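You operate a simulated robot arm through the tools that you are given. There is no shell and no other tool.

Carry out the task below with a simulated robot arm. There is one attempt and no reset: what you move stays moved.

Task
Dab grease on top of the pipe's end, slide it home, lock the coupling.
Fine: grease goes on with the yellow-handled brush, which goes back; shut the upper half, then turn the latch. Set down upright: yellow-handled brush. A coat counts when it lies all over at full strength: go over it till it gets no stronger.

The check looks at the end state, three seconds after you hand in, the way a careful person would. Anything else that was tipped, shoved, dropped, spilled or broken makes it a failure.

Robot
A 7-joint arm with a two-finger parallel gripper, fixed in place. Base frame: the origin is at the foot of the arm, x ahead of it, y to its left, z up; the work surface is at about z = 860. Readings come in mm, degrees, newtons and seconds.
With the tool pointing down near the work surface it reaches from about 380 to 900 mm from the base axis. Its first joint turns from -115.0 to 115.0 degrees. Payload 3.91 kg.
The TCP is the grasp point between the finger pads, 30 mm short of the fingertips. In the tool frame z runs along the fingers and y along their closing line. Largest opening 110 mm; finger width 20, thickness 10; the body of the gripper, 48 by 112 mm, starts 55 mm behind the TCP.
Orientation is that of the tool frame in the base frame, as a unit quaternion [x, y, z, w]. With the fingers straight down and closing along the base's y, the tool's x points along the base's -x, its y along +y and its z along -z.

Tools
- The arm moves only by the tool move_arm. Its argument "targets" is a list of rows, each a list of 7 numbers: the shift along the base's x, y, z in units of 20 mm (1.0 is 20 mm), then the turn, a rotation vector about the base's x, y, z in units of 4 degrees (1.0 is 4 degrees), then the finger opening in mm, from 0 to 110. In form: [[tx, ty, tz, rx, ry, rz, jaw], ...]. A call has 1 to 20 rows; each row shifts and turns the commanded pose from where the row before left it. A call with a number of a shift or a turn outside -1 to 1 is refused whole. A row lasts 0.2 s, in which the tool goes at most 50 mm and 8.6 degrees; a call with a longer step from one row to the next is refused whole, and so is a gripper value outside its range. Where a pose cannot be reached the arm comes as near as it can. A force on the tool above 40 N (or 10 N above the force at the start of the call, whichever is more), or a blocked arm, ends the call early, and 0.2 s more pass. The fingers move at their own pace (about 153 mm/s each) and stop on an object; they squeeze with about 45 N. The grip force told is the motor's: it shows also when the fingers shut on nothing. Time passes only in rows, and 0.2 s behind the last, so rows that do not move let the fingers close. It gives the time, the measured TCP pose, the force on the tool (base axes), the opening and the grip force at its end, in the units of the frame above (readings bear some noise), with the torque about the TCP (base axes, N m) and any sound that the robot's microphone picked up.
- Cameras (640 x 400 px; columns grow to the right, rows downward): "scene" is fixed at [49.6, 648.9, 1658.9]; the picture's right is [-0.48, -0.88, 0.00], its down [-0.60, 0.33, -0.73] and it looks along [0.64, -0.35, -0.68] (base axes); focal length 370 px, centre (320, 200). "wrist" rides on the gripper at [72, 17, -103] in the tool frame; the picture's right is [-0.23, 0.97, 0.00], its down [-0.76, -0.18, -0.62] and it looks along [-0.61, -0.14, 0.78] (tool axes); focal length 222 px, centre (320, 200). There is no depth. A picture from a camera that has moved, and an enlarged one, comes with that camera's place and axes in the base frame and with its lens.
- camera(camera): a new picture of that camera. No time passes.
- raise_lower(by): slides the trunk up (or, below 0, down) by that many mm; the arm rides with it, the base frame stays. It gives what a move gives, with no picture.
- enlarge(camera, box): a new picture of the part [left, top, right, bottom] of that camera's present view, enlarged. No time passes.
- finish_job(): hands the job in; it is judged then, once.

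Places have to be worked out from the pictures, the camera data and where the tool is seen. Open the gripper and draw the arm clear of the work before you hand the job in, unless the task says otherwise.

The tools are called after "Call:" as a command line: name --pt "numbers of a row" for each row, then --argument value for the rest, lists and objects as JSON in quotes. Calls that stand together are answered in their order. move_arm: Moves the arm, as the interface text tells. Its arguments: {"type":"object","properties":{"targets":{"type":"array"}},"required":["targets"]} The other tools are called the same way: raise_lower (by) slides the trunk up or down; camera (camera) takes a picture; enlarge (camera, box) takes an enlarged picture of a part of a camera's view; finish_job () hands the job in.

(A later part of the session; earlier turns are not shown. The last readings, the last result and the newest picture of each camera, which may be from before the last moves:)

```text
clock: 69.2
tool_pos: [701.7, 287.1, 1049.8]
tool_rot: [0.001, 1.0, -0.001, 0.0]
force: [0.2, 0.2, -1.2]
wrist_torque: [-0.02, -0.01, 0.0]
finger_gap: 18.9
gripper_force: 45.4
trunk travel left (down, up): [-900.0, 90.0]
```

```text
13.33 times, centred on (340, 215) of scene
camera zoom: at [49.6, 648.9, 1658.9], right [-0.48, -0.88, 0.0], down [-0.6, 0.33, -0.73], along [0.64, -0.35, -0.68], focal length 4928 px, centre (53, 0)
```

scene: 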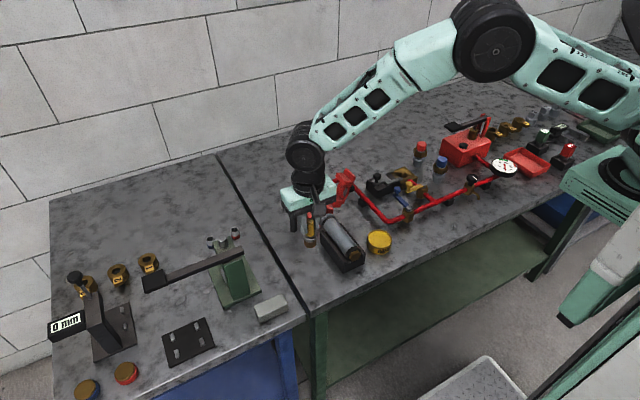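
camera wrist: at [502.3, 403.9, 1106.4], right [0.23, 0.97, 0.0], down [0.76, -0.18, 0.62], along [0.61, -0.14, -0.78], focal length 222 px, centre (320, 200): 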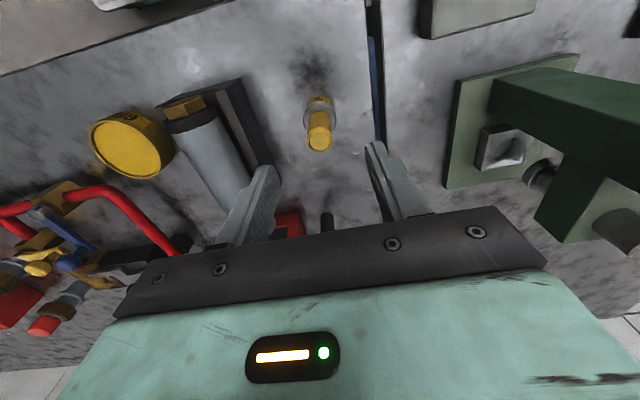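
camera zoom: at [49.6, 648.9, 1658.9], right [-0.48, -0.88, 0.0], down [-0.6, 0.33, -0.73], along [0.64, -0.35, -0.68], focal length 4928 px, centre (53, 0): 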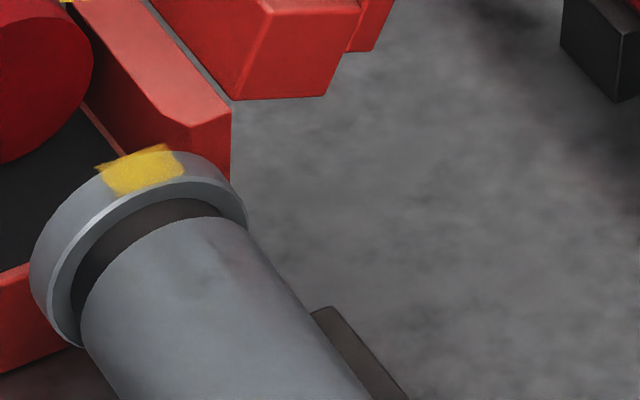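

The coat is much stronger and covers a clean rectangle centred near (676, 283). I'll do another pass centred there to make sure it stops getting stronger.

Call:
move_arm --pt "-0.63 -0.05 0 0 0 0 10" --pt "-0.63 0 0 0 0 0 10" --pt "0 0 -1 0 0 0 10" --pt "0 0 -1 0 0 0 10" --pt "0 0 -0.1 0 0 0 10" --pt "0 0 -0.06 0 0 0 10" --pt "0 0 -0.04 0 0 0 10" --pt "0 0 0 0 0 0 10"

```text
clock: 71.0
tool_pos: [678.0, 285.8, 1006.2]
tool_rot: [0.0, 1.0, 0.002, 0.002]
force: [2.5, -0.6, 14.9]
wrist_torque: [-0.11, -0.05, 0.02]
finger_gap: 18.8
gripper_force: 44.6
trunk travel left (down, up): [-900.0, 90.0]
```

Contact at about 15 N, centred. Now two more stroke cycles across the patch.

Call:
move_arm --pt "0 0.2 0 0 0 0 10" --pt "0 0.2 0 0 0 0 10" --pt "0 -0.2 0 0 0 0 10" --pt "0 -0.2 0 0 0 0 10" --pt "0 -0.2 0 0 0 0 10" --pt "0 -0.2 0 0 0 0 10" --pt "0 0.2 0 0 0 0 10" --pt "0 0.2 0 0 0 0 10" --pt "0 0.2 0 0 0 0 10" --pt "0 0.2 0 0 0 0 10" --pt "0 -0.2 0 0 0 0 10" --pt "0 -0.2 0 0 0 0 10" --pt "0 -0.2 0 0 0 0 10" --pt "0 -0.2 0 0 0 0 10" --pt "0 0.2 0 0 0 0 10" --pt "0 0.2 0 0 0 0 10"

Call:
move_arm --pt "0 0 0.4 0 0 0 10" --pt "0 0 1 0 0 0 10" --pt "0.75 0 0.8 0 0 0 10" --pt "0.51 0 0 0 0 0 10" --pt "0 0 0 0 0 0 10"

Call:
enlarge --camera "wrist" --box '[270, 50, 350, 110]'

Call:
enlarge --camera "scene" --box '[325, 200, 355, 230]'

Call:
enlarge --camera "wrist" --box '[260, 60, 380, 220]'

```text
clock: 74.4
tool_pos: [676.9, 285.0, 1004.4]
tool_rot: [0.0, 1.0, -0.001, -0.001]
force: [-1.1, -2.5, 7.8]
wrist_torque: [-0.19, -0.02, 0.01]
finger_gap: 18.9
gripper_force: 44.6
trunk travel left (down, up): [-900.0, 90.0]
```

```text
clock: 75.6
tool_pos: [702.5, 286.4, 1048.3]
tool_rot: [-0.001, 1.0, 0.0, 0.0]
force: [0.6, -0.2, -1.3]
wrist_torque: [0.04, 0.01, 0.02]
finger_gap: 18.9
gripper_force: 44.7
trunk travel left (down, up): [-900.0, 90.0]
```

```text
6.67 times, centred on (310, 80) of wrist
camera zoom: at [630.0, 301.4, 1153.2], right [0.23, 0.97, 0.0], down [0.76, -0.18, 0.62], along [0.61, -0.14, -0.78], focal length 1481 px, centre (387, 1000)
```

zoom: 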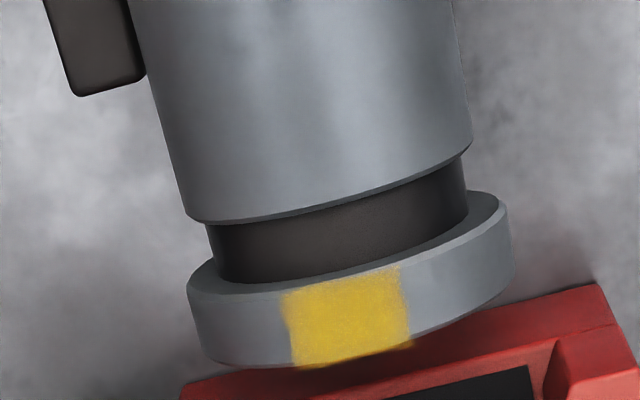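

```text
13.33 times, centred on (340, 215) of scene
camera zoom: at [49.6, 648.9, 1658.9], right [-0.48, -0.88, 0.0], down [-0.6, 0.33, -0.73], along [0.64, -0.35, -0.68], focal length 4928 px, centre (53, 0)
```

zoom: 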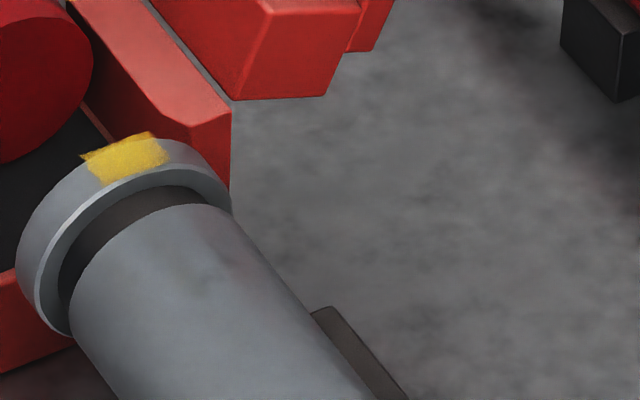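

```text
2.50 times, centred on (320, 140) of wrist
camera zoom: at [630.0, 301.4, 1153.2], right [0.23, 0.97, 0.0], down [0.76, -0.18, 0.62], along [0.61, -0.14, -0.78], focal length 555 px, centre (320, 350)
```

zoom: 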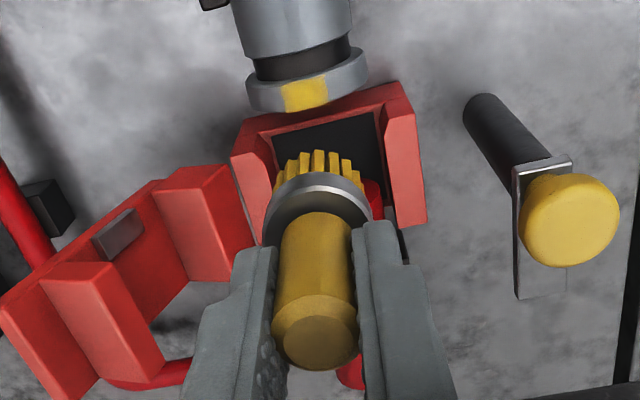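

The coat looks near-uniform yellow; I'll zoom very close for comparison, then do one more pass to check it gets no stronger.

Call:
enlarge --camera "wrist" --box '[298, 84, 328, 108]'

```text
16.00 times, centred on (313, 96) of wrist
camera zoom: at [630.0, 301.4, 1153.2], right [0.23, 0.97, 0.0], down [0.76, -0.18, 0.62], along [0.61, -0.14, -0.78], focal length 3554 px, centre (432, 1864)
```

zoom: 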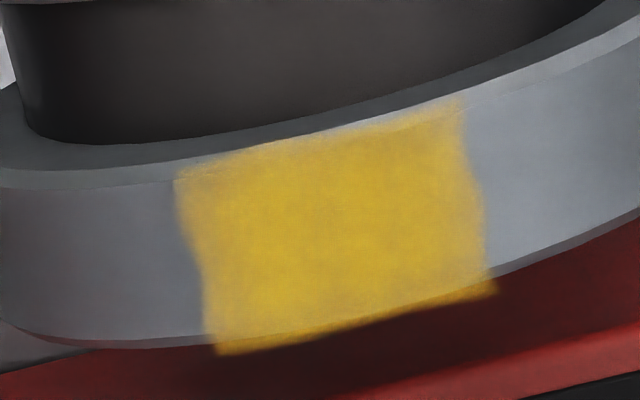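

One more pass, centred on the patch at x≈681, for comparison.

Call:
move_arm --pt "-0.5 -0.02 0 0 0 0 10" --pt "-0.5 0 0 0 0 0 10" --pt "0 0 -1 0 0 0 10" --pt "0 0 -1 0 0 0 10" --pt "0 0 -0.1 0 0 0 10" --pt "0 0 -0.06 0 0 0 10" --pt "0 0 -0.04 0 0 0 10" --pt "0 0 0 0 0 0 10"

Call:
move_arm --pt "0 0.2 0 0 0 0 10" --pt "0 0.2 0 0 0 0 10" --pt "0 0.1 0 0 0 0 10" --pt "0 -0.2 0 0 0 0 10" --pt "0 -0.2 0 0 0 0 10" --pt "0 -0.2 0 0 0 0 10" --pt "0 -0.2 0 0 0 0 10" --pt "0 -0.2 0 0 0 0 10" --pt "0 0.2 0 0 0 0 10" --pt "0 0.2 0 0 0 0 10" --pt "0 0.2 0 0 0 0 10" --pt "0 0.2 0 0 0 0 10" --pt "0 -0.2 0 0 0 0 10" --pt "0 -0.2 0 0 0 0 10" --pt "0 -0.2 0 0 0 0 10" --pt "0 -0.2 0 0 0 0 10" --pt "0 0.2 0 0 0 0 10" --pt "0 0.3 0 0 0 0 10"

Call:
move_arm --pt "0 0 0.4 0 0 0 10" --pt "0 0 1 0 0 0 10" --pt "0.5 0 0.8 0 0 0 10" --pt "0.5 0 0 0 0 0 10" --pt "0 0 0 0 0 0 10"

Call:
enlarge --camera "wrist" --box '[298, 84, 328, 108]'

Call:
enlarge --camera "wrist" --box '[260, 60, 380, 220]'

Call:
enlarge --camera "scene" --box '[325, 200, 355, 230]'

```text
clock: 77.4
tool_pos: [682.8, 285.5, 1005.4]
tool_rot: [0.0, 1.0, 0.001, 0.001]
force: [0.6, -0.6, 7.7]
wrist_torque: [-0.12, 0.02, -0.02]
finger_gap: 18.7
gripper_force: 45.1
trunk travel left (down, up): [-900.0, 90.0]
```

```text
clock: 81.2
tool_pos: [681.2, 284.4, 1006.7]
tool_rot: [-0.001, 1.0, 0.0, 0.0]
force: [-0.3, -2.7, 5.9]
wrist_torque: [-0.15, -0.02, 0.03]
finger_gap: 18.7
gripper_force: 45.3
trunk travel left (down, up): [-900.0, 90.0]
```

```text
clock: 82.4
tool_pos: [702.0, 284.6, 1048.3]
tool_rot: [0.0, 1.0, 0.0, -0.001]
force: [0.0, 0.4, -1.3]
wrist_torque: [-0.01, -0.01, 0.03]
finger_gap: 18.8
gripper_force: 45.0
trunk travel left (down, up): [-900.0, 90.0]
```

```text
16.00 times, centred on (313, 96) of wrist
camera zoom: at [630.3, 301.6, 1153.3], right [0.23, 0.97, 0.0], down [0.76, -0.18, 0.62], along [0.61, -0.14, -0.78], focal length 3554 px, centre (432, 1864)
```

zoom: 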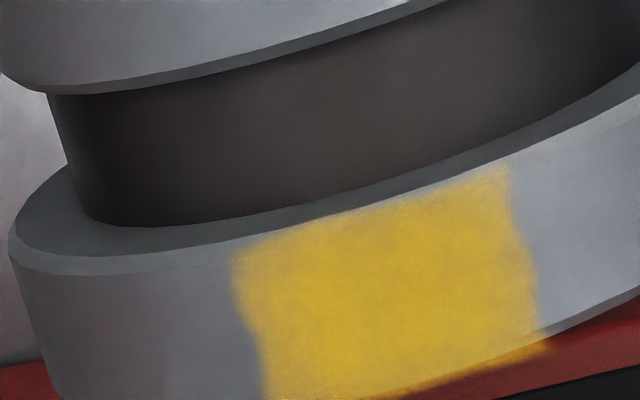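

```text
2.50 times, centred on (320, 140) of wrist
camera zoom: at [630.3, 301.6, 1153.3], right [0.23, 0.97, 0.0], down [0.76, -0.18, 0.62], along [0.61, -0.14, -0.78], focal length 555 px, centre (320, 350)
```

zoom: 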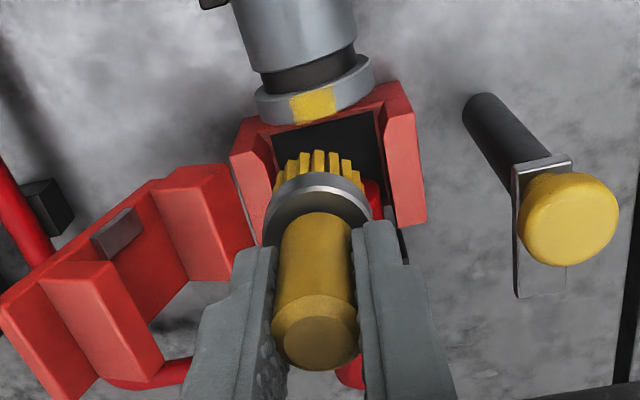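

```text
13.33 times, centred on (340, 215) of scene
camera zoom: at [49.6, 648.9, 1658.9], right [-0.48, -0.88, 0.0], down [-0.6, 0.33, -0.73], along [0.64, -0.35, -0.68], focal length 4928 px, centre (53, 0)
```

zoom: 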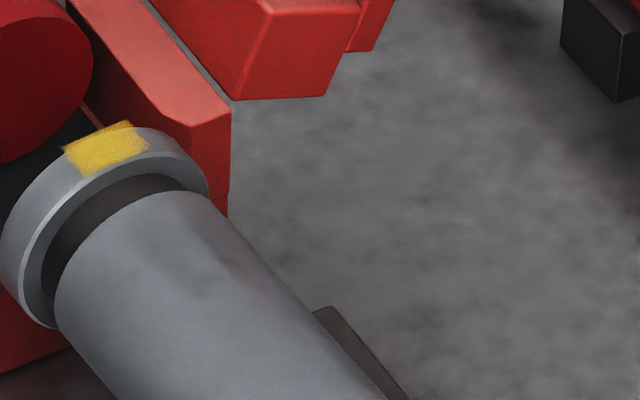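

Strength looks about the same as before; the pipe crept to x≈685. I'll do one last pass with slightly wider strokes to confirm it's saturated.

Call:
move_arm --pt "-0.41 0.05 0 0 0 0 10" --pt "-0.41 0 0 0 0 0 10" --pt "0 0 -1 0 0 0 10" --pt "0 0 -1 0 0 0 10" --pt "0 0 -0.1 0 0 0 10" --pt "0 0 -0.06 0 0 0 10" --pt "0 0 -0.05 0 0 0 10" --pt "0 0 0 0 0 0 10"

Call:
move_arm --pt "0 0.2 0 0 0 0 10" --pt "0 0.2 0 0 0 0 10" --pt "0 0.2 0 0 0 0 10" --pt "0 -0.2 0 0 0 0 10" --pt "0 -0.2 0 0 0 0 10" --pt "0 -0.2 0 0 0 0 10" --pt "0 -0.2 0 0 0 0 10" --pt "0 -0.2 0 0 0 0 10" --pt "0 -0.2 0 0 0 0 10" --pt "0 0.2 0 0 0 0 10" --pt "0 0.2 0 0 0 0 10" --pt "0 0.2 0 0 0 0 10" --pt "0 0.2 0 0 0 0 10" --pt "0 0.2 0 0 0 0 10" --pt "0 -0.2 0 0 0 0 10" --pt "0 -0.2 0 0 0 0 10" --pt "0 -0.2 0 0 0 0 10" --pt "0 -0.2 0 0 0 0 10" --pt "0 0.2 0 0 0 0 10" --pt "0 0.2 0 0 0 0 10"

Call:
move_arm --pt "0 0 0.4 0 0 0 10" --pt "0 0 1 0 0 0 10" --pt "0.41 0 0.8 0 0 0 10" --pt "0.41 0 0 0 0 0 10" --pt "0 0 0 0 0 0 10"

Call:
enlarge --camera "wrist" --box '[298, 88, 328, 112]'

Call:
enlarge --camera "wrist" --box '[260, 60, 380, 220]'

Call:
enlarge --camera "scene" --box '[325, 200, 355, 230]'

```text
clock: 84.2
tool_pos: [685.9, 286.8, 1005.4]
tool_rot: [0.0, 1.0, 0.001, 0.001]
force: [2.8, -0.5, 9.6]
wrist_torque: [-0.08, -0.11, -0.01]
finger_gap: 18.6
gripper_force: 44.8
trunk travel left (down, up): [-900.0, 90.0]
```

```text
clock: 88.4
tool_pos: [685.3, 286.4, 1003.7]
tool_rot: [0.0, 1.0, 0.0, 0.0]
force: [0.9, -2.0, 4.2]
wrist_torque: [-0.08, -0.07, -0.01]
finger_gap: 18.8
gripper_force: 45.3
trunk travel left (down, up): [-900.0, 90.0]
```

```text
clock: 89.6
tool_pos: [700.0, 286.5, 1048.5]
tool_rot: [-0.001, 1.0, 0.0, 0.0]
force: [-0.4, 0.0, -0.3]
wrist_torque: [-0.04, -0.01, 0.0]
finger_gap: 18.8
gripper_force: 44.8
trunk travel left (down, up): [-900.0, 90.0]
```

```text
16.00 times, centred on (313, 100) of wrist
camera zoom: at [628.3, 302.4, 1152.1], right [0.23, 0.97, 0.0], down [0.76, -0.18, 0.62], along [0.61, -0.14, -0.78], focal length 3554 px, centre (432, 1800)
```

zoom: 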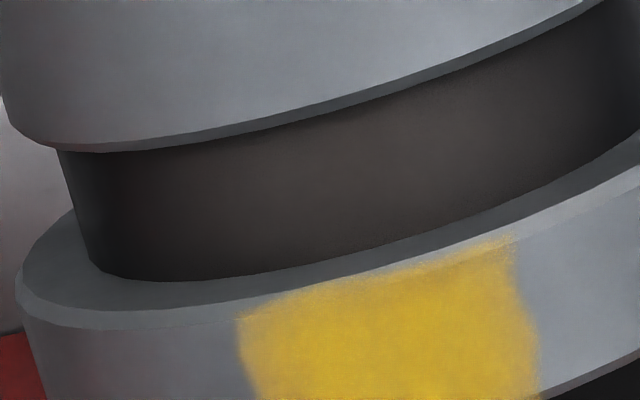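

```text
2.50 times, centred on (320, 140) of wrist
camera zoom: at [628.3, 302.4, 1152.1], right [0.23, 0.97, 0.0], down [0.76, -0.18, 0.62], along [0.61, -0.14, -0.78], focal length 555 px, centre (320, 350)
```

zoom: 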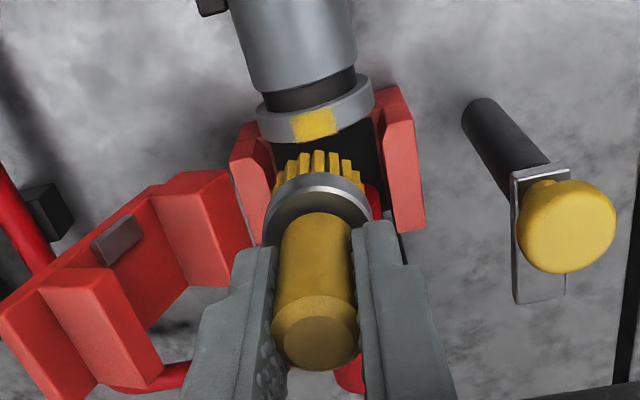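

```text
13.33 times, centred on (340, 215) of scene
camera zoom: at [49.6, 648.9, 1658.9], right [-0.48, -0.88, 0.0], down [-0.6, 0.33, -0.73], along [0.64, -0.35, -0.68], focal length 4928 px, centre (53, 0)
```

zoom: 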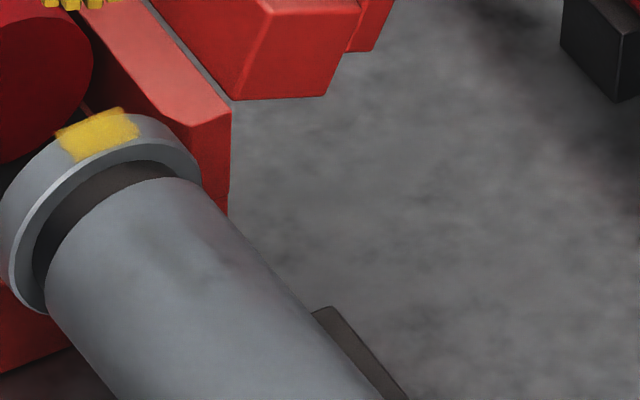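

The coat is unchanged from the last pass — uniform, full strength. Now I'll carry the brush back to its original spot (571.2, 388.5).

Call:
move_arm --pt "-0.929 0.739 0 0 0 0 10" --pt "-0.929 0.739 0 0 0 0 10" --pt "-0.929 0.739 0 0 0 0 10" --pt "-0.929 0.739 0 0 0 0 10" --pt "-0.929 0.739 0 0 0 0 10" --pt "-0.929 0.739 0 0 0 0 10" --pt "-0.929 0.739 0 0 0 0 10" --pt "0 0 -1 0 0 0 10" --pt "0 0 -1 0 0 0 10" --pt "0 0 -1 0 0 0 10" --pt "0 0 -1 0 0 0 10" --pt "0 0 -1 0 0 0 10" --pt "0 0 -0.6 0 0 0 10" --pt "0 0 0 0 0 0 10"

Call:
enlarge --camera "scene" --box '[280, 230, 340, 290]'

Call:
enlarge --camera "wrist" --box '[260, 60, 380, 220]'

```text
clock: 92.6
tool_pos: [570.6, 389.3, 935.3]
tool_rot: [0.0, 1.0, 0.0, -0.001]
force: [0.0, 0.3, -1.4]
wrist_torque: [-0.01, -0.01, -0.01]
finger_gap: 18.8
gripper_force: 45.3
trunk travel left (down, up): [-900.0, 90.0]
```

```text
6.67 times, centred on (310, 260) of scene
camera zoom: at [49.6, 648.9, 1658.9], right [-0.48, -0.88, 0.0], down [-0.6, 0.33, -0.73], along [0.64, -0.35, -0.68], focal length 2464 px, centre (387, -200)
```

zoom: 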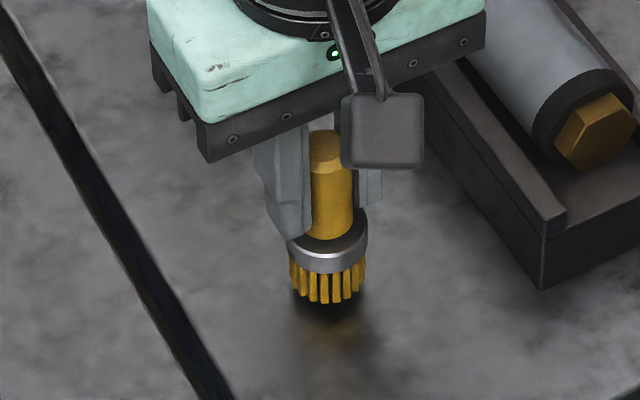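

```text
2.50 times, centred on (320, 140) of wrist
camera zoom: at [499.0, 405.7, 1040.0], right [0.23, 0.97, 0.0], down [0.76, -0.18, 0.62], along [0.61, -0.14, -0.78], focal length 555 px, centre (320, 350)
```

zoom: 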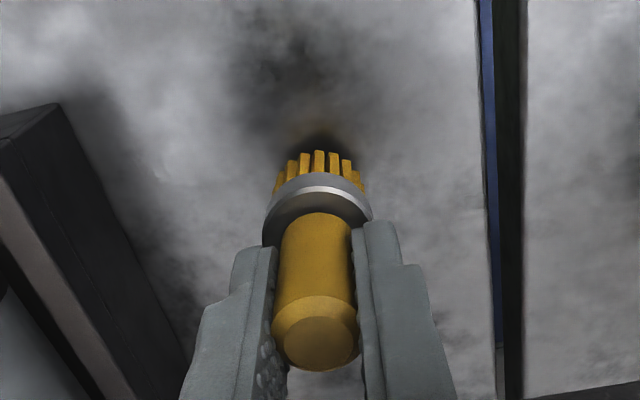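

About 7 mm above the table. Lowering slowly to contact.

Call:
move_arm --pt "0 0 -0.2 0 0 0 10" --pt "0 0 -0.1 0 0 0 10" --pt "0 0 0 0 0 0 10"

Call:
move_arm --pt "0 0 -0.06 0 0 0 10" --pt "0 0 0 0 0 0 10"

```text
clock: 93.4
tool_pos: [570.9, 389.2, 929.9]
tool_rot: [0.001, 1.0, 0.0, 0.0]
force: [0.4, 0.4, -0.2]
wrist_torque: [0.02, -0.02, -0.01]
finger_gap: 19.0
gripper_force: 44.7
trunk travel left (down, up): [-900.0, 90.0]
```

```text
clock: 94.0
tool_pos: [571.6, 389.6, 929.3]
tool_rot: [0.0, 1.0, 0.0, 0.0]
force: [0.2, -0.7, -1.7]
wrist_torque: [0.03, -0.02, -0.01]
finger_gap: 18.9
gripper_force: 44.7
trunk travel left (down, up): [-900.0, 90.0]
```

Call:
move_arm --pt "0 0 -0.06 0 0 0 10" --pt "0 0 0 0 0 0 10"

Call:
move_arm --pt "0 0 -0.05 0 0 0 10" --pt "0 0 0 0 0 0 10"

```text
clock: 94.6
tool_pos: [571.1, 389.9, 928.6]
tool_rot: [0.001, 1.0, 0.0, 0.0]
force: [0.4, -0.6, 1.9]
wrist_torque: [-0.04, 0.03, 0.02]
finger_gap: 18.8
gripper_force: 44.8
trunk travel left (down, up): [-900.0, 90.0]
```

```text
clock: 95.2
tool_pos: [571.2, 389.3, 929.2]
tool_rot: [0.0, 1.0, 0.001, 0.001]
force: [0.8, -0.8, 12.4]
wrist_torque: [-0.09, -0.03, -0.01]
finger_gap: 18.9
gripper_force: 44.9
trunk travel left (down, up): [-900.0, 90.0]
```

The brush base touches the table (12 N). I'll open gently and check that it stands upright.

Call:
move_arm --pt "0 0 0.03 0 0 0 24" --pt "0 0 0 0 0 0 40" --pt "0 0 0 0 0 0 60" --pt "0 0 0 0 0 0 60"

Call:
move_arm --pt "0 0 0.5 0 0 0 60" --pt "0 0 1 0 0 0 60" --pt "0 0 1 0 0 0 60" --pt "0 0 1 0 0 0 60" --pt "0 0 1 0 0 0 60" --pt "0 0 0 0 0 0 60"

Call:
enlarge --camera "scene" --box '[280, 230, 340, 290]'

Call:
camera --camera "wrist"

```text
clock: 96.2
tool_pos: [571.3, 389.6, 927.7]
tool_rot: [0.0, 1.0, 0.0, 0.001]
force: [0.0, 1.1, -0.4]
wrist_torque: [-0.02, -0.02, 0.04]
finger_gap: 60.0
gripper_force: 0.0
trunk travel left (down, up): [-900.0, 90.0]
```

```text
clock: 97.6
tool_pos: [570.7, 389.7, 1019.2]
tool_rot: [0.001, 1.0, 0.0, 0.0]
force: [-0.6, 0.6, 0.1]
wrist_torque: [0.0, 0.01, -0.01]
finger_gap: 59.8
gripper_force: 0.1
trunk travel left (down, up): [-900.0, 90.0]
```

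```text
6.67 times, centred on (310, 260) of scene
camera zoom: at [49.6, 648.9, 1658.9], right [-0.48, -0.88, 0.0], down [-0.6, 0.33, -0.73], along [0.64, -0.35, -0.68], focal length 2464 px, centre (387, -200)
```

zoom: 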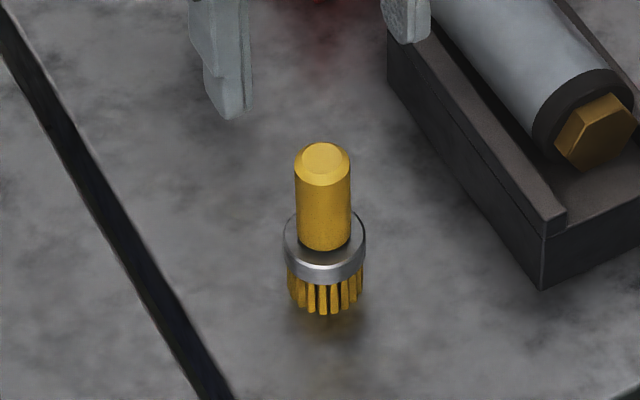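

```text
taken
camera wrist: at [498.7, 406.4, 1123.1], right [0.23, 0.97, 0.0], down [0.76, -0.18, 0.62], along [0.61, -0.14, -0.78], focal length 222 px, centre (320, 200)
```

wrist: 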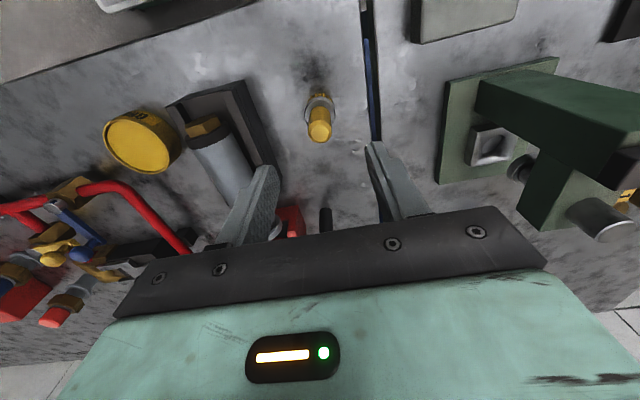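

Brush is back exactly at its original spot, upright. Next, the pipe: I'll move to look at its hex end and the cradle from the −x side.

Call:
move_arm --pt "-0.7 -0.5 0.5 0 0 0 60" --pt "-0.7 -0.8 0.5 0 0 0 60" --pt "-0.7 -0.8 0.5 0 0 0 60" --pt "-0.7 -0.8 0 0 0 0 60" --pt "-0.7 -0.8 0 0 0 0 60" --pt "-0.7 -0.8 0 0 0 0 60" --pt "0 -0.7 0 0 0 0 60" --pt "0 0 0 0 0 0 60"

Call:
camera --camera "wrist"

Call:
enlarge --camera "wrist" --box '[250, 90, 390, 190]'

Call:
enlarge --camera "scene" --box '[310, 190, 390, 280]'

```text
clock: 99.4
tool_pos: [486.4, 286.2, 1048.4]
tool_rot: [0.0, 1.0, 0.0, 0.0]
force: [-0.2, 0.7, 0.3]
wrist_torque: [0.0, 0.01, 0.0]
finger_gap: 60.3
gripper_force: 0.0
trunk travel left (down, up): [-900.0, 90.0]
```

```text
taken
camera wrist: at [415.4, 303.1, 1152.7], right [0.23, 0.97, 0.0], down [0.76, -0.18, 0.62], along [0.61, -0.14, -0.78], focal length 222 px, centre (320, 200)
```

wrist: 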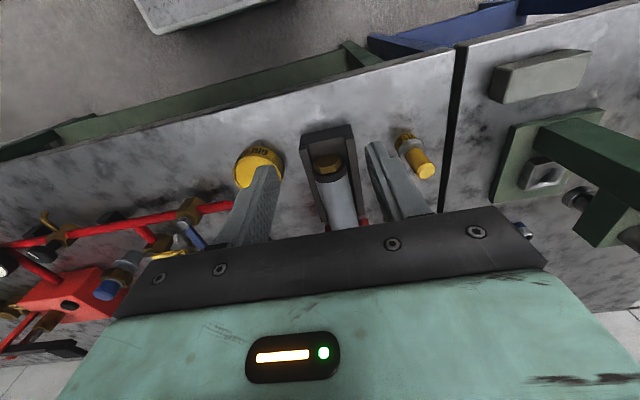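

```text
4.00 times, centred on (320, 140) of wrist
camera zoom: at [415.4, 303.1, 1152.7], right [0.23, 0.97, 0.0], down [0.76, -0.18, 0.62], along [0.61, -0.14, -0.78], focal length 888 px, centre (320, 440)
```

zoom: 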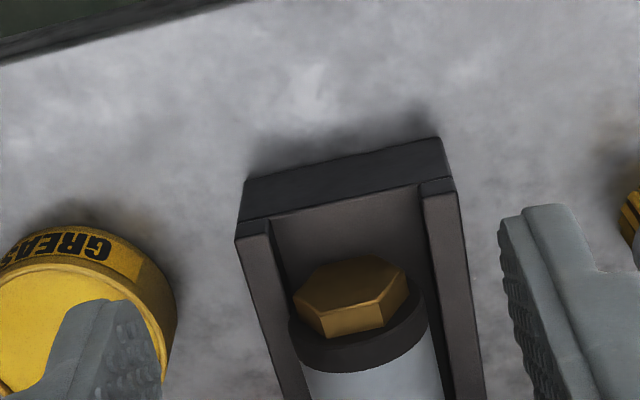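

```text
4.44 times, centred on (350, 235) of scene
camera zoom: at [49.6, 648.9, 1658.9], right [-0.48, -0.88, 0.0], down [-0.6, 0.33, -0.73], along [0.64, -0.35, -0.68], focal length 1643 px, centre (187, 44)
```

zoom: 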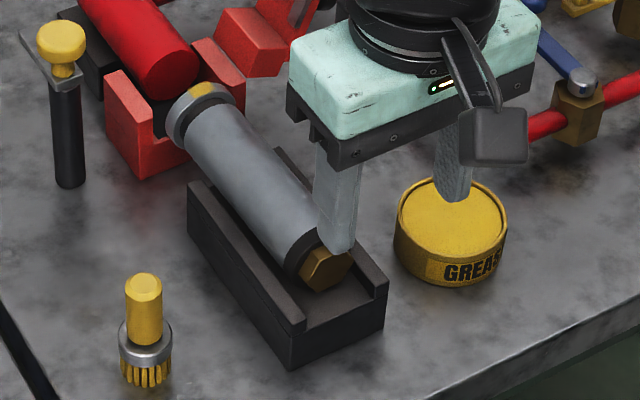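

The cradle is a U-channel with open front (x≈527, floor z≈892, rails inner gap y≈261–307); the hex end face is at about x≈544, y≈283. I'll close the fingers, go down in front of the cradle to TCP z≈932 and approach the hex.

Call:
move_arm --pt "0.6 0 0 0 0 0 0" --pt "0.55 -0.03 -0.5 0 0 0 0" --pt "0 0 -1 0 0 0 0" --pt "0 0 -1 0 0 0 0" --pt "0 0 -1 0 0 0 0" --pt "0 0 -1 0 0 0 0" --pt "0 0 -0.8 0 0 0 0" --pt "0 0 -0.45 0 0 0 0" --pt "0 0 0 0 0 0 0"

Call:
enlarge --camera "scene" --box '[310, 200, 400, 290]'

Call:
camera --camera "wrist"

```text
clock: 101.4
tool_pos: [511.6, 285.5, 932.0]
tool_rot: [0.001, 1.0, 0.001, 0.0]
force: [-0.9, -1.1, -0.2]
wrist_torque: [0.0, -0.03, 0.02]
finger_gap: 0.0
gripper_force: 37.4
trunk travel left (down, up): [-900.0, 90.0]
```

```text
4.44 times, centred on (355, 245) of scene
camera zoom: at [49.6, 648.9, 1658.9], right [-0.48, -0.88, 0.0], down [-0.6, 0.33, -0.73], along [0.64, -0.35, -0.68], focal length 1643 px, centre (164, 0)
```

zoom: 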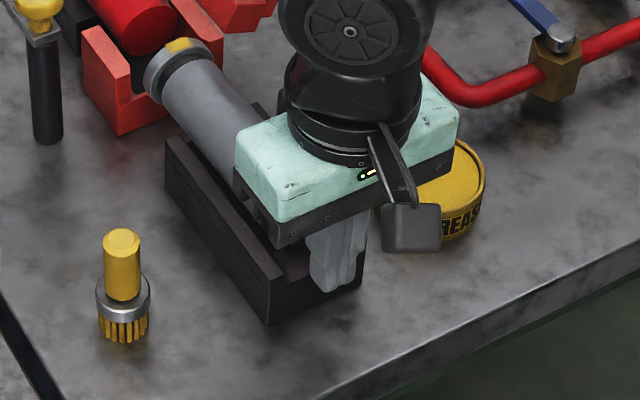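

```text
taken
camera wrist: at [439.4, 302.2, 1037.1], right [0.23, 0.97, 0.0], down [0.76, -0.18, 0.62], along [0.61, -0.14, -0.78], focal length 222 px, centre (320, 200)
```

wrist: 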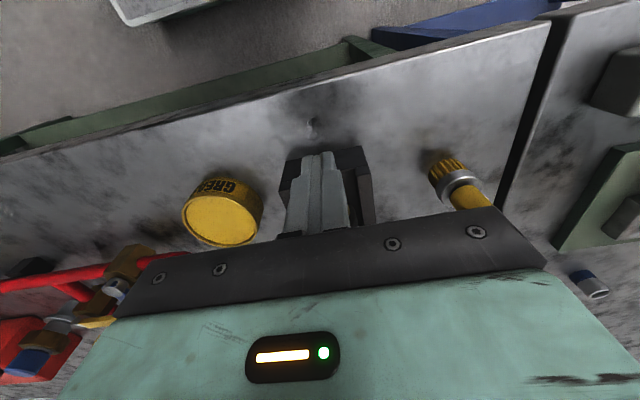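

Fingers are closed in front of the hex. I'll push in +x slowly, watching the force.

Call:
move_arm --pt "0.25 0 0 0 0 0 0" --pt "0.25 0 0 0 0 0 0" --pt "0.25 0 0 0 0 0 0" --pt "0.2 0 0 0 0 0 0" --pt "0.2 0 0 0 0 0 0" --pt "0.2 0 0 0 0 0 0" --pt "0.2 0 0 0 0 0 0" --pt "0.2 0 0 0 0 0 0"

Call:
enlarge --camera "scene" --box '[300, 180, 380, 270]'

```text
clock: 103.2
tool_pos: [545.6, 286.2, 932.9]
tool_rot: [0.0, 1.0, 0.0, 0.0]
force: [-1.4, -0.8, -0.5]
wrist_torque: [-0.02, -0.01, -0.02]
finger_gap: 0.2
gripper_force: 38.1
trunk travel left (down, up): [-900.0, 90.0]
```

```text
4.44 times, centred on (340, 225) of scene
camera zoom: at [49.6, 648.9, 1658.9], right [-0.48, -0.88, 0.0], down [-0.6, 0.33, -0.73], along [0.64, -0.35, -0.68], focal length 1643 px, centre (231, 89)
```

zoom: 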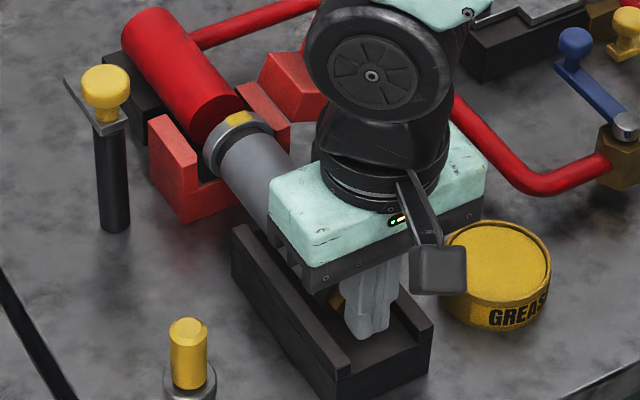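

The pipe is sliding with almost no resistance, so low friction. I'll continue slowly until it comes up against the red stub.

Call:
move_arm --pt "0.2 0 0 0 0 0 0" --pt "0.2 0 0 0 0 0 0" --pt "0.2 0 0 0 0 0 0" --pt "0.2 0 0 0 0 0 0"

Call:
enlarge --camera "scene" --box '[300, 180, 380, 270]'

```text
clock: 104.2
tool_pos: [561.4, 286.8, 931.0]
tool_rot: [-0.001, 1.0, 0.0, 0.001]
force: [-2.2, 1.1, 1.4]
wrist_torque: [0.03, 0.02, 0.01]
finger_gap: 0.0
gripper_force: 37.4
trunk travel left (down, up): [-900.0, 90.0]
```

```text
4.44 times, centred on (340, 225) of scene
camera zoom: at [49.6, 648.9, 1658.9], right [-0.48, -0.88, 0.0], down [-0.6, 0.33, -0.73], along [0.64, -0.35, -0.68], focal length 1643 px, centre (231, 89)
```

zoom: 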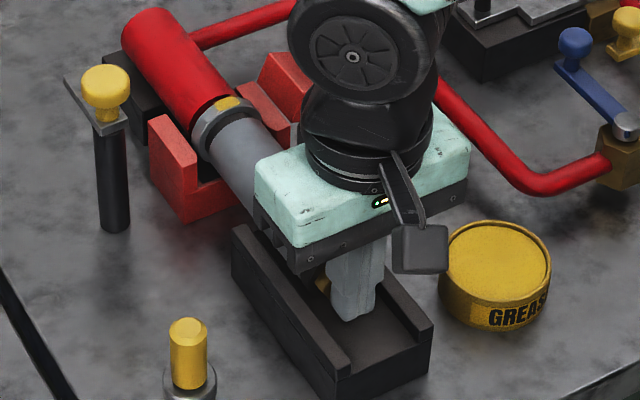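

The collar is now nearly at the red stub. Small steps until contact force shows.

Call:
move_arm --pt "0.15 0 0 0 0 0 0" --pt "0.15 0 0 0 0 0 0" --pt "0.1 0 0 0 0 0 0"

Call:
enlarge --camera "scene" --box '[300, 185, 350, 235]'

```text
clock: 105.0
tool_pos: [567.0, 284.9, 932.5]
tool_rot: [-0.002, 1.0, -0.001, -0.001]
force: [-11.5, 0.2, 4.9]
wrist_torque: [-0.01, -0.01, -0.03]
finger_gap: 0.0
gripper_force: 38.2
trunk travel left (down, up): [-900.0, 90.0]
```

```text
8.00 times, centred on (325, 210) of scene
camera zoom: at [49.6, 648.9, 1658.9], right [-0.48, -0.88, 0.0], down [-0.6, 0.33, -0.73], along [0.64, -0.35, -0.68], focal length 2957 px, centre (280, 120)
```

zoom: 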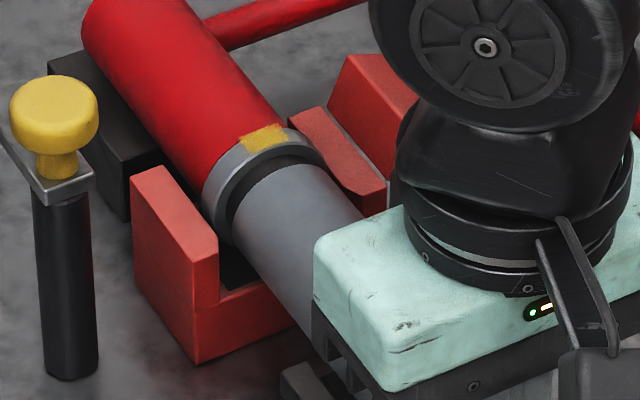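

The collar now abuts the red stub with 11 N. I'll press a little more to be sure it's seated, then back off.

Call:
move_arm --pt "0.05 0 0 0 0 0 0" --pt "0.04 0 0 0 0 0 0" --pt "0 0 0 0 0 0 0"

Call:
enlarge --camera "scene" --box '[300, 185, 350, 235]'

```text
clock: 105.8
tool_pos: [567.9, 286.0, 932.1]
tool_rot: [-0.002, 1.0, -0.001, -0.002]
force: [-30.8, 0.1, 2.2]
wrist_torque: [0.02, -0.01, -0.02]
finger_gap: 0.0
gripper_force: 37.8
trunk travel left (down, up): [-900.0, 90.0]
```

```text
8.00 times, centred on (325, 210) of scene
camera zoom: at [49.6, 648.9, 1658.9], right [-0.48, -0.88, 0.0], down [-0.6, 0.33, -0.73], along [0.64, -0.35, -0.68], focal length 2957 px, centre (280, 120)
```

zoom: 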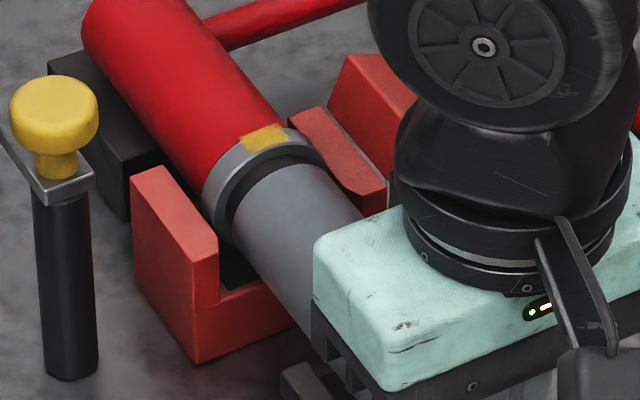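

Pipe is home (30 N, no further motion). Backing off in −x and rising clear.

Call:
move_arm --pt "-0.3 0 0 0 0 0 0" --pt "-0.5 0 0 0 0 0 0" --pt "-0.5 0 0 0 0 0 0" --pt "0 0 1 0 0 0 0" --pt "0 0 1 0 0 0 0" --pt "0 0 1 0 0 0 0" --pt "0 0 1 0 0 0 0" --pt "0 0 1 0 0 0 0" --pt "0 0 1 0 0 0 0" --pt "0 0 1 0 0 0 0" --pt "0 0 0 0 0 0 0"

Call:
enlarge --camera "scene" --box '[290, 160, 370, 250]'

Call:
camera --camera "wrist"

```text
clock: 108.2
tool_pos: [544.9, 286.3, 1072.7]
tool_rot: [0.001, 1.0, 0.001, 0.0]
force: [-0.1, -0.3, 0.5]
wrist_torque: [-0.03, 0.02, 0.0]
finger_gap: 0.0
gripper_force: 38.2
trunk travel left (down, up): [-900.0, 90.0]
```

```text
4.44 times, centred on (330, 205) of scene
camera zoom: at [49.6, 648.9, 1658.9], right [-0.48, -0.88, 0.0], down [-0.6, 0.33, -0.73], along [0.64, -0.35, -0.68], focal length 1643 px, centre (276, 178)
```

zoom: 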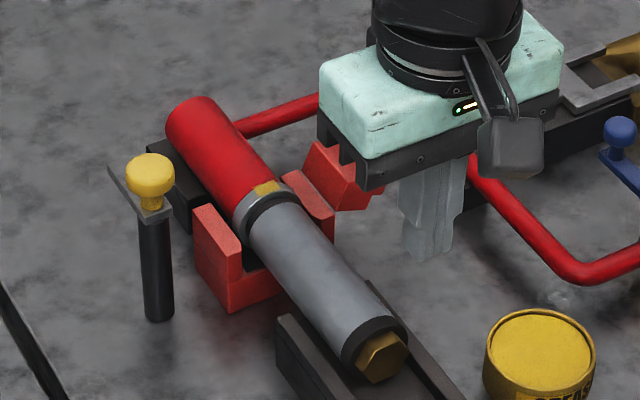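

```text
taken
camera wrist: at [473.0, 302.0, 1176.2], right [0.23, 0.97, 0.0], down [0.76, -0.18, 0.62], along [0.61, -0.14, -0.78], focal length 222 px, centre (320, 200)
```

wrist: 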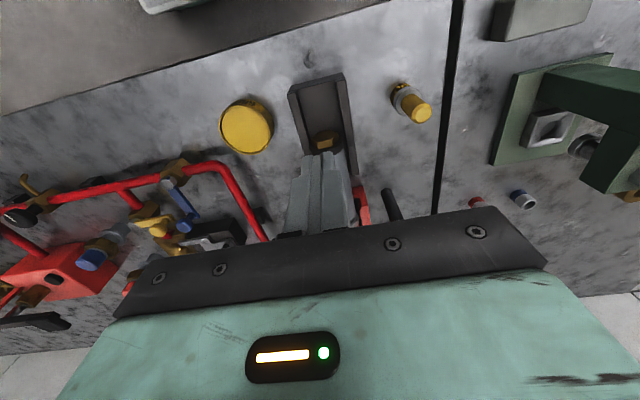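

Pipe is seated. Now the cover: I'll zoom in on the open upper half from the scene camera to get its profile.

Call:
enlarge --camera "scene" --box '[320, 160, 370, 215]'

Call:
move_arm --pt "0.5 -0.9 0.8 0 0 0 110" --pt "0.5 -0.9 0.8 0 0 0 110" --pt "0.5 -0.9 0.8 0 0 0 110" --pt "0.5 -0.9 0 0 0 0 110" --pt "0.5 -0.9 0 0 0 0 110" --pt "0.5 -0.9 0 0 0 0 110" --pt "0.5 -0.9 0 0 0 0 110" --pt "0.5 -0.5 0 0 0 0 110" --pt "0.5 -0.5 0 0 0 0 110" --pt "0 0 0 0 0 0 110"

Call:
camera --camera "wrist"

Call:
enlarge --camera "scene" --box '[290, 150, 370, 230]'

```text
7.27 times, centred on (345, 188) of scene
camera zoom: at [49.6, 648.9, 1658.9], right [-0.48, -0.88, 0.0], down [-0.6, 0.33, -0.73], along [0.64, -0.35, -0.68], focal length 2688 px, centre (138, 291)
```

zoom: 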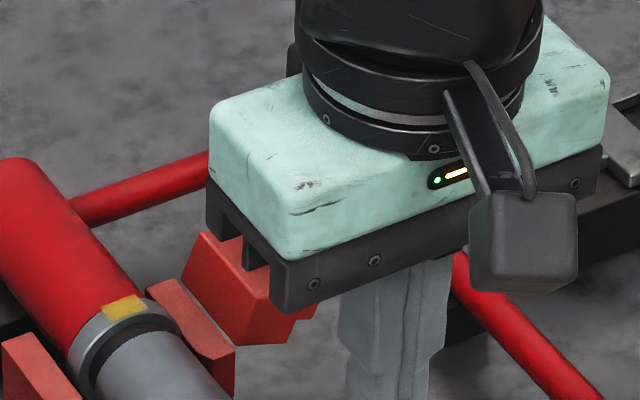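

```text
clock: 110.4
tool_pos: [634.8, 139.4, 1119.3]
tool_rot: [-0.001, 1.0, 0.0, 0.0]
force: [0.0, 0.1, 0.0]
wrist_torque: [0.0, 0.04, 0.01]
finger_gap: 110.3
gripper_force: 0.1
trunk travel left (down, up): [-900.0, 90.0]
```

```text
taken
camera wrist: at [563.0, 156.7, 1224.1], right [0.23, 0.97, 0.0], down [0.76, -0.18, 0.62], along [0.61, -0.14, -0.78], focal length 222 px, centre (320, 200)
```

wrist: 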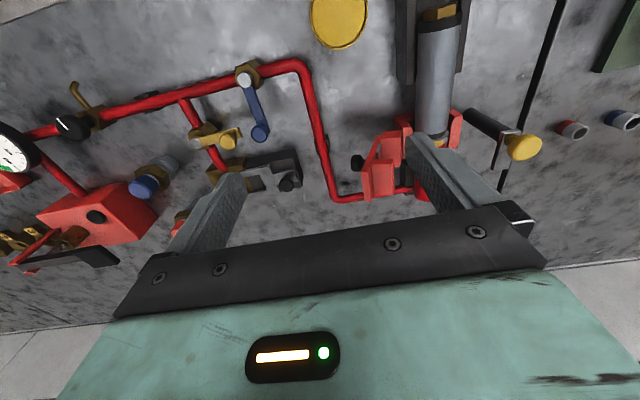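

```text
5.00 times, centred on (330, 190) of scene
camera zoom: at [49.6, 648.9, 1658.9], right [-0.48, -0.88, 0.0], down [-0.6, 0.33, -0.73], along [0.64, -0.35, -0.68], focal length 1848 px, centre (270, 250)
```

zoom: 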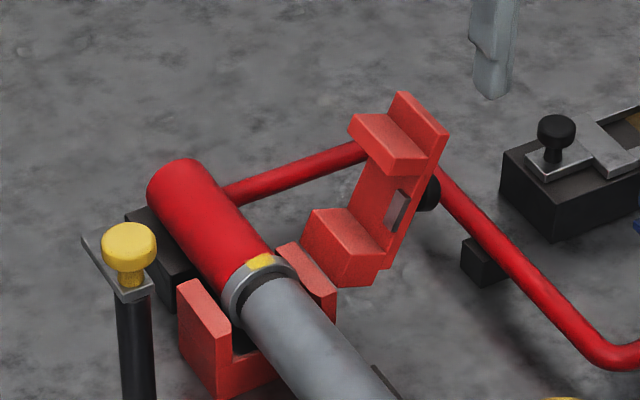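

Call:
enlarge --camera "wrist" --box '[320, 90, 460, 210]'

Call:
enlarge --camera "scene" --box '[325, 165, 365, 210]'

```text
3.33 times, centred on (390, 150) of wrist
camera zoom: at [563.0, 156.7, 1224.1], right [0.23, 0.97, 0.0], down [0.76, -0.18, 0.62], along [0.61, -0.14, -0.78], focal length 740 px, centre (87, 367)
```

zoom: 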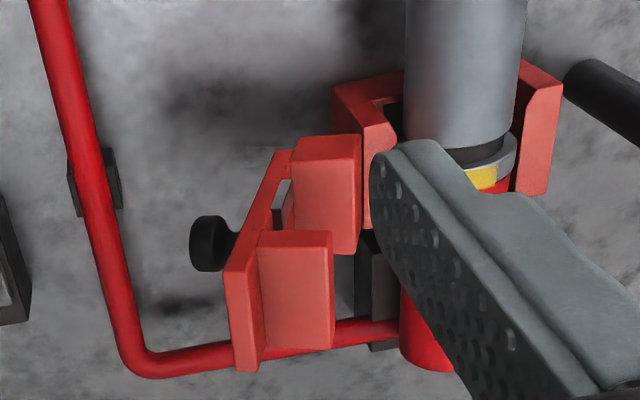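

```text
8.89 times, centred on (345, 188) of scene
camera zoom: at [49.6, 648.9, 1658.9], right [-0.48, -0.88, 0.0], down [-0.6, 0.33, -0.73], along [0.64, -0.35, -0.68], focal length 3285 px, centre (98, 311)
```

zoom: 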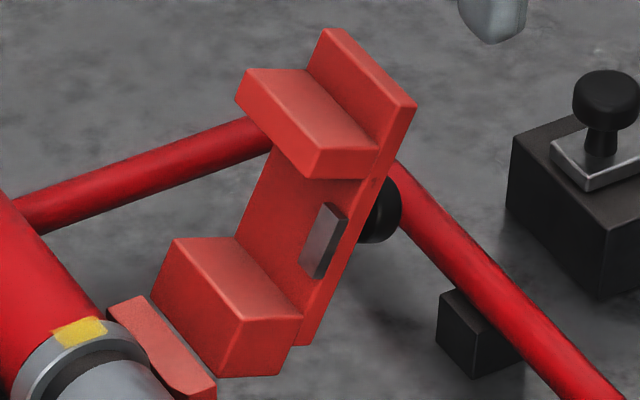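

The cover's free edge is at about (y 172, z 1002), spanning x≈706–753, with its hinge end near (y 209, z 889) and a black knob on its back around z≈939. I'll close the fingers and come down behind it (y≈125), tip above the knob level.

Call:
move_arm --pt "0.95 -0.13 0 0 0 0 0" --pt "0.95 -0.13 0 0 0 0 0" --pt "0.95 -0.13 0 0 0 0 0" --pt "0.95 -0.13 0 0 0 0 0" --pt "0.95 -0.13 0 0 0 0 0" --pt "0 0 -1 0 0 0 0" --pt "0 0 -1 0 0 0 0" --pt "0 0 -1 0 0 0 0" --pt "0 0 -1 0 0 0 0" --pt "0 0 -1 0 0 0 0" --pt "0 0 -1 0 0 0 0" --pt "0 0 0 0 0 0 0"

Call:
enlarge --camera "scene" --box '[290, 130, 390, 230]'

Call:
camera --camera "wrist"

```text
clock: 113.0
tool_pos: [730.6, 126.1, 1001.1]
tool_rot: [0.0, 1.0, -0.001, 0.0]
force: [0.2, -0.5, 0.3]
wrist_torque: [-0.03, 0.0, 0.01]
finger_gap: 0.0
gripper_force: 37.4
trunk travel left (down, up): [-900.0, 90.0]
```

```text
4.00 times, centred on (340, 180) of scene
camera zoom: at [49.6, 648.9, 1658.9], right [-0.48, -0.88, 0.0], down [-0.6, 0.33, -0.73], along [0.64, -0.35, -0.68], focal length 1478 px, centre (240, 280)
```

zoom: 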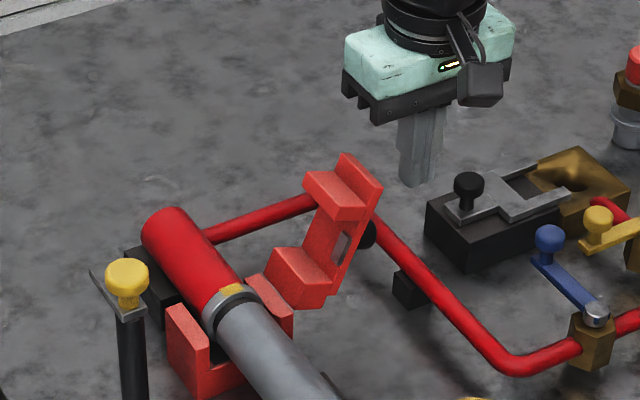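

```text
taken
camera wrist: at [658.1, 142.4, 1104.9], right [0.23, 0.97, 0.0], down [0.76, -0.18, 0.62], along [0.61, -0.14, -0.78], focal length 222 px, centre (320, 200)
```

wrist: 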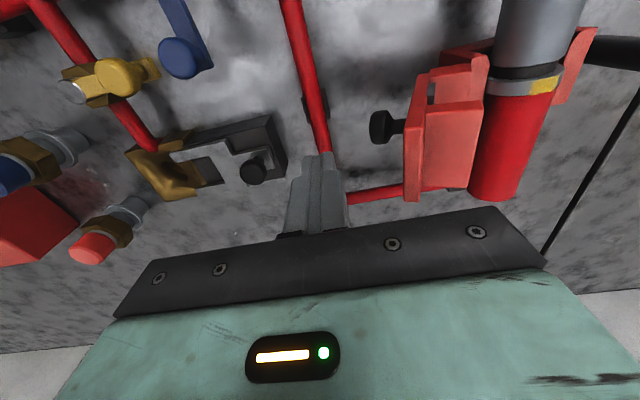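

Free edge is confirmed at y≈173–178, z≈1001; the fingertip at z≈971 overlaps it by 30 mm. Now pushing in +y.

Call:
move_arm --pt "0 0.4 0 0 0 0 0" --pt "0 0.4 0 0 0 0 0" --pt "0 0.4 0 0 0 0 0" --pt "0 0.4 0 0 0 0 0" --pt "0 0.3 0 0 0 0 0" --pt "0 0.3 0 0 0 0 0" --pt "0 0.3 0 0 0 0 0"

Call:
enlarge --camera "scene" --box '[290, 130, 390, 230]'

```text
clock: 114.6
tool_pos: [730.0, 176.4, 1000.7]
tool_rot: [0.0, 1.0, 0.0, 0.0]
force: [0.3, 0.1, 0.4]
wrist_torque: [0.05, 0.02, 0.0]
finger_gap: 0.0
gripper_force: 37.9
trunk travel left (down, up): [-900.0, 90.0]
```

```text
4.00 times, centred on (340, 180) of scene
camera zoom: at [49.6, 648.9, 1658.9], right [-0.48, -0.88, 0.0], down [-0.6, 0.33, -0.73], along [0.64, -0.35, -0.68], focal length 1478 px, centre (240, 280)
```

zoom: 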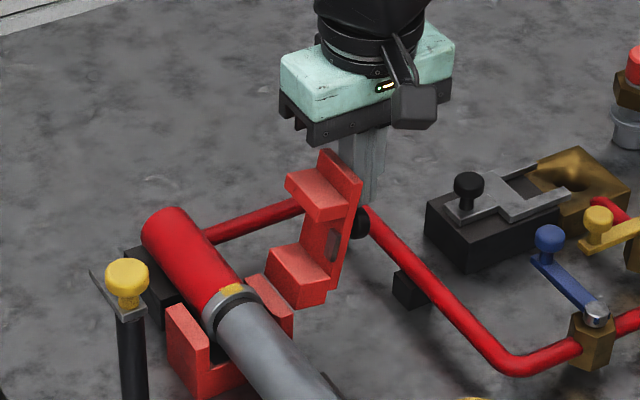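

The cover follows with very little force. Continue pushing slowly toward vertical.

Call:
move_arm --pt "0 0.25 0 0 0 0 0" --pt "0 0.25 0 0 0 0 0" --pt "0 0.25 0 0 0 0 0" --pt "0 0.25 0 0 0 0 0"

Call:
enlarge --camera "scene" --box '[290, 130, 390, 230]'

Call:
camera --camera "wrist"

```text
clock: 115.5
tool_pos: [731.5, 188.2, 1004.2]
tool_rot: [0.0, 1.0, -0.003, 0.001]
force: [-10.4, -11.1, 20.1]
wrist_torque: [0.15, 0.25, 0.19]
finger_gap: 0.0
gripper_force: 37.7
trunk travel left (down, up): [-900.0, 90.0]
stopped in row 4: the force on the tool passed its limit at 43 N (the readings are from after the stop); the commanded pose is now the measured one
```

```text
4.00 times, centred on (340, 180) of scene
camera zoom: at [49.6, 648.9, 1658.9], right [-0.48, -0.88, 0.0], down [-0.6, 0.33, -0.73], along [0.64, -0.35, -0.68], focal length 1478 px, centre (240, 280)
```

zoom: 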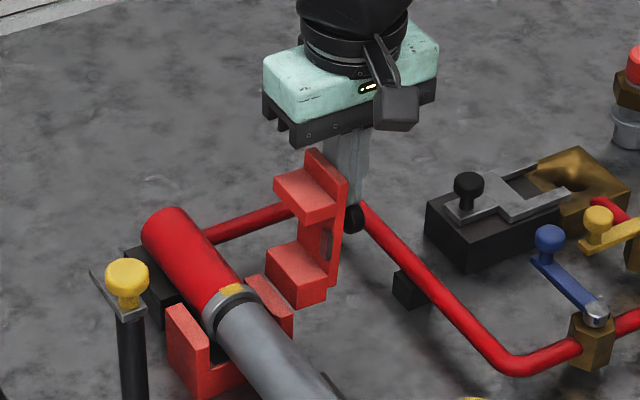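

```text
taken
camera wrist: at [659.0, 205.5, 1108.2], right [0.23, 0.97, -0.01], down [0.76, -0.18, 0.63], along [0.61, -0.15, -0.78], focal length 222 px, centre (320, 200)
```

wrist: 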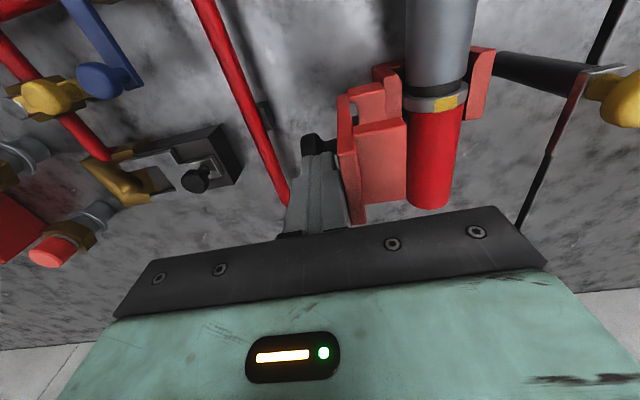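

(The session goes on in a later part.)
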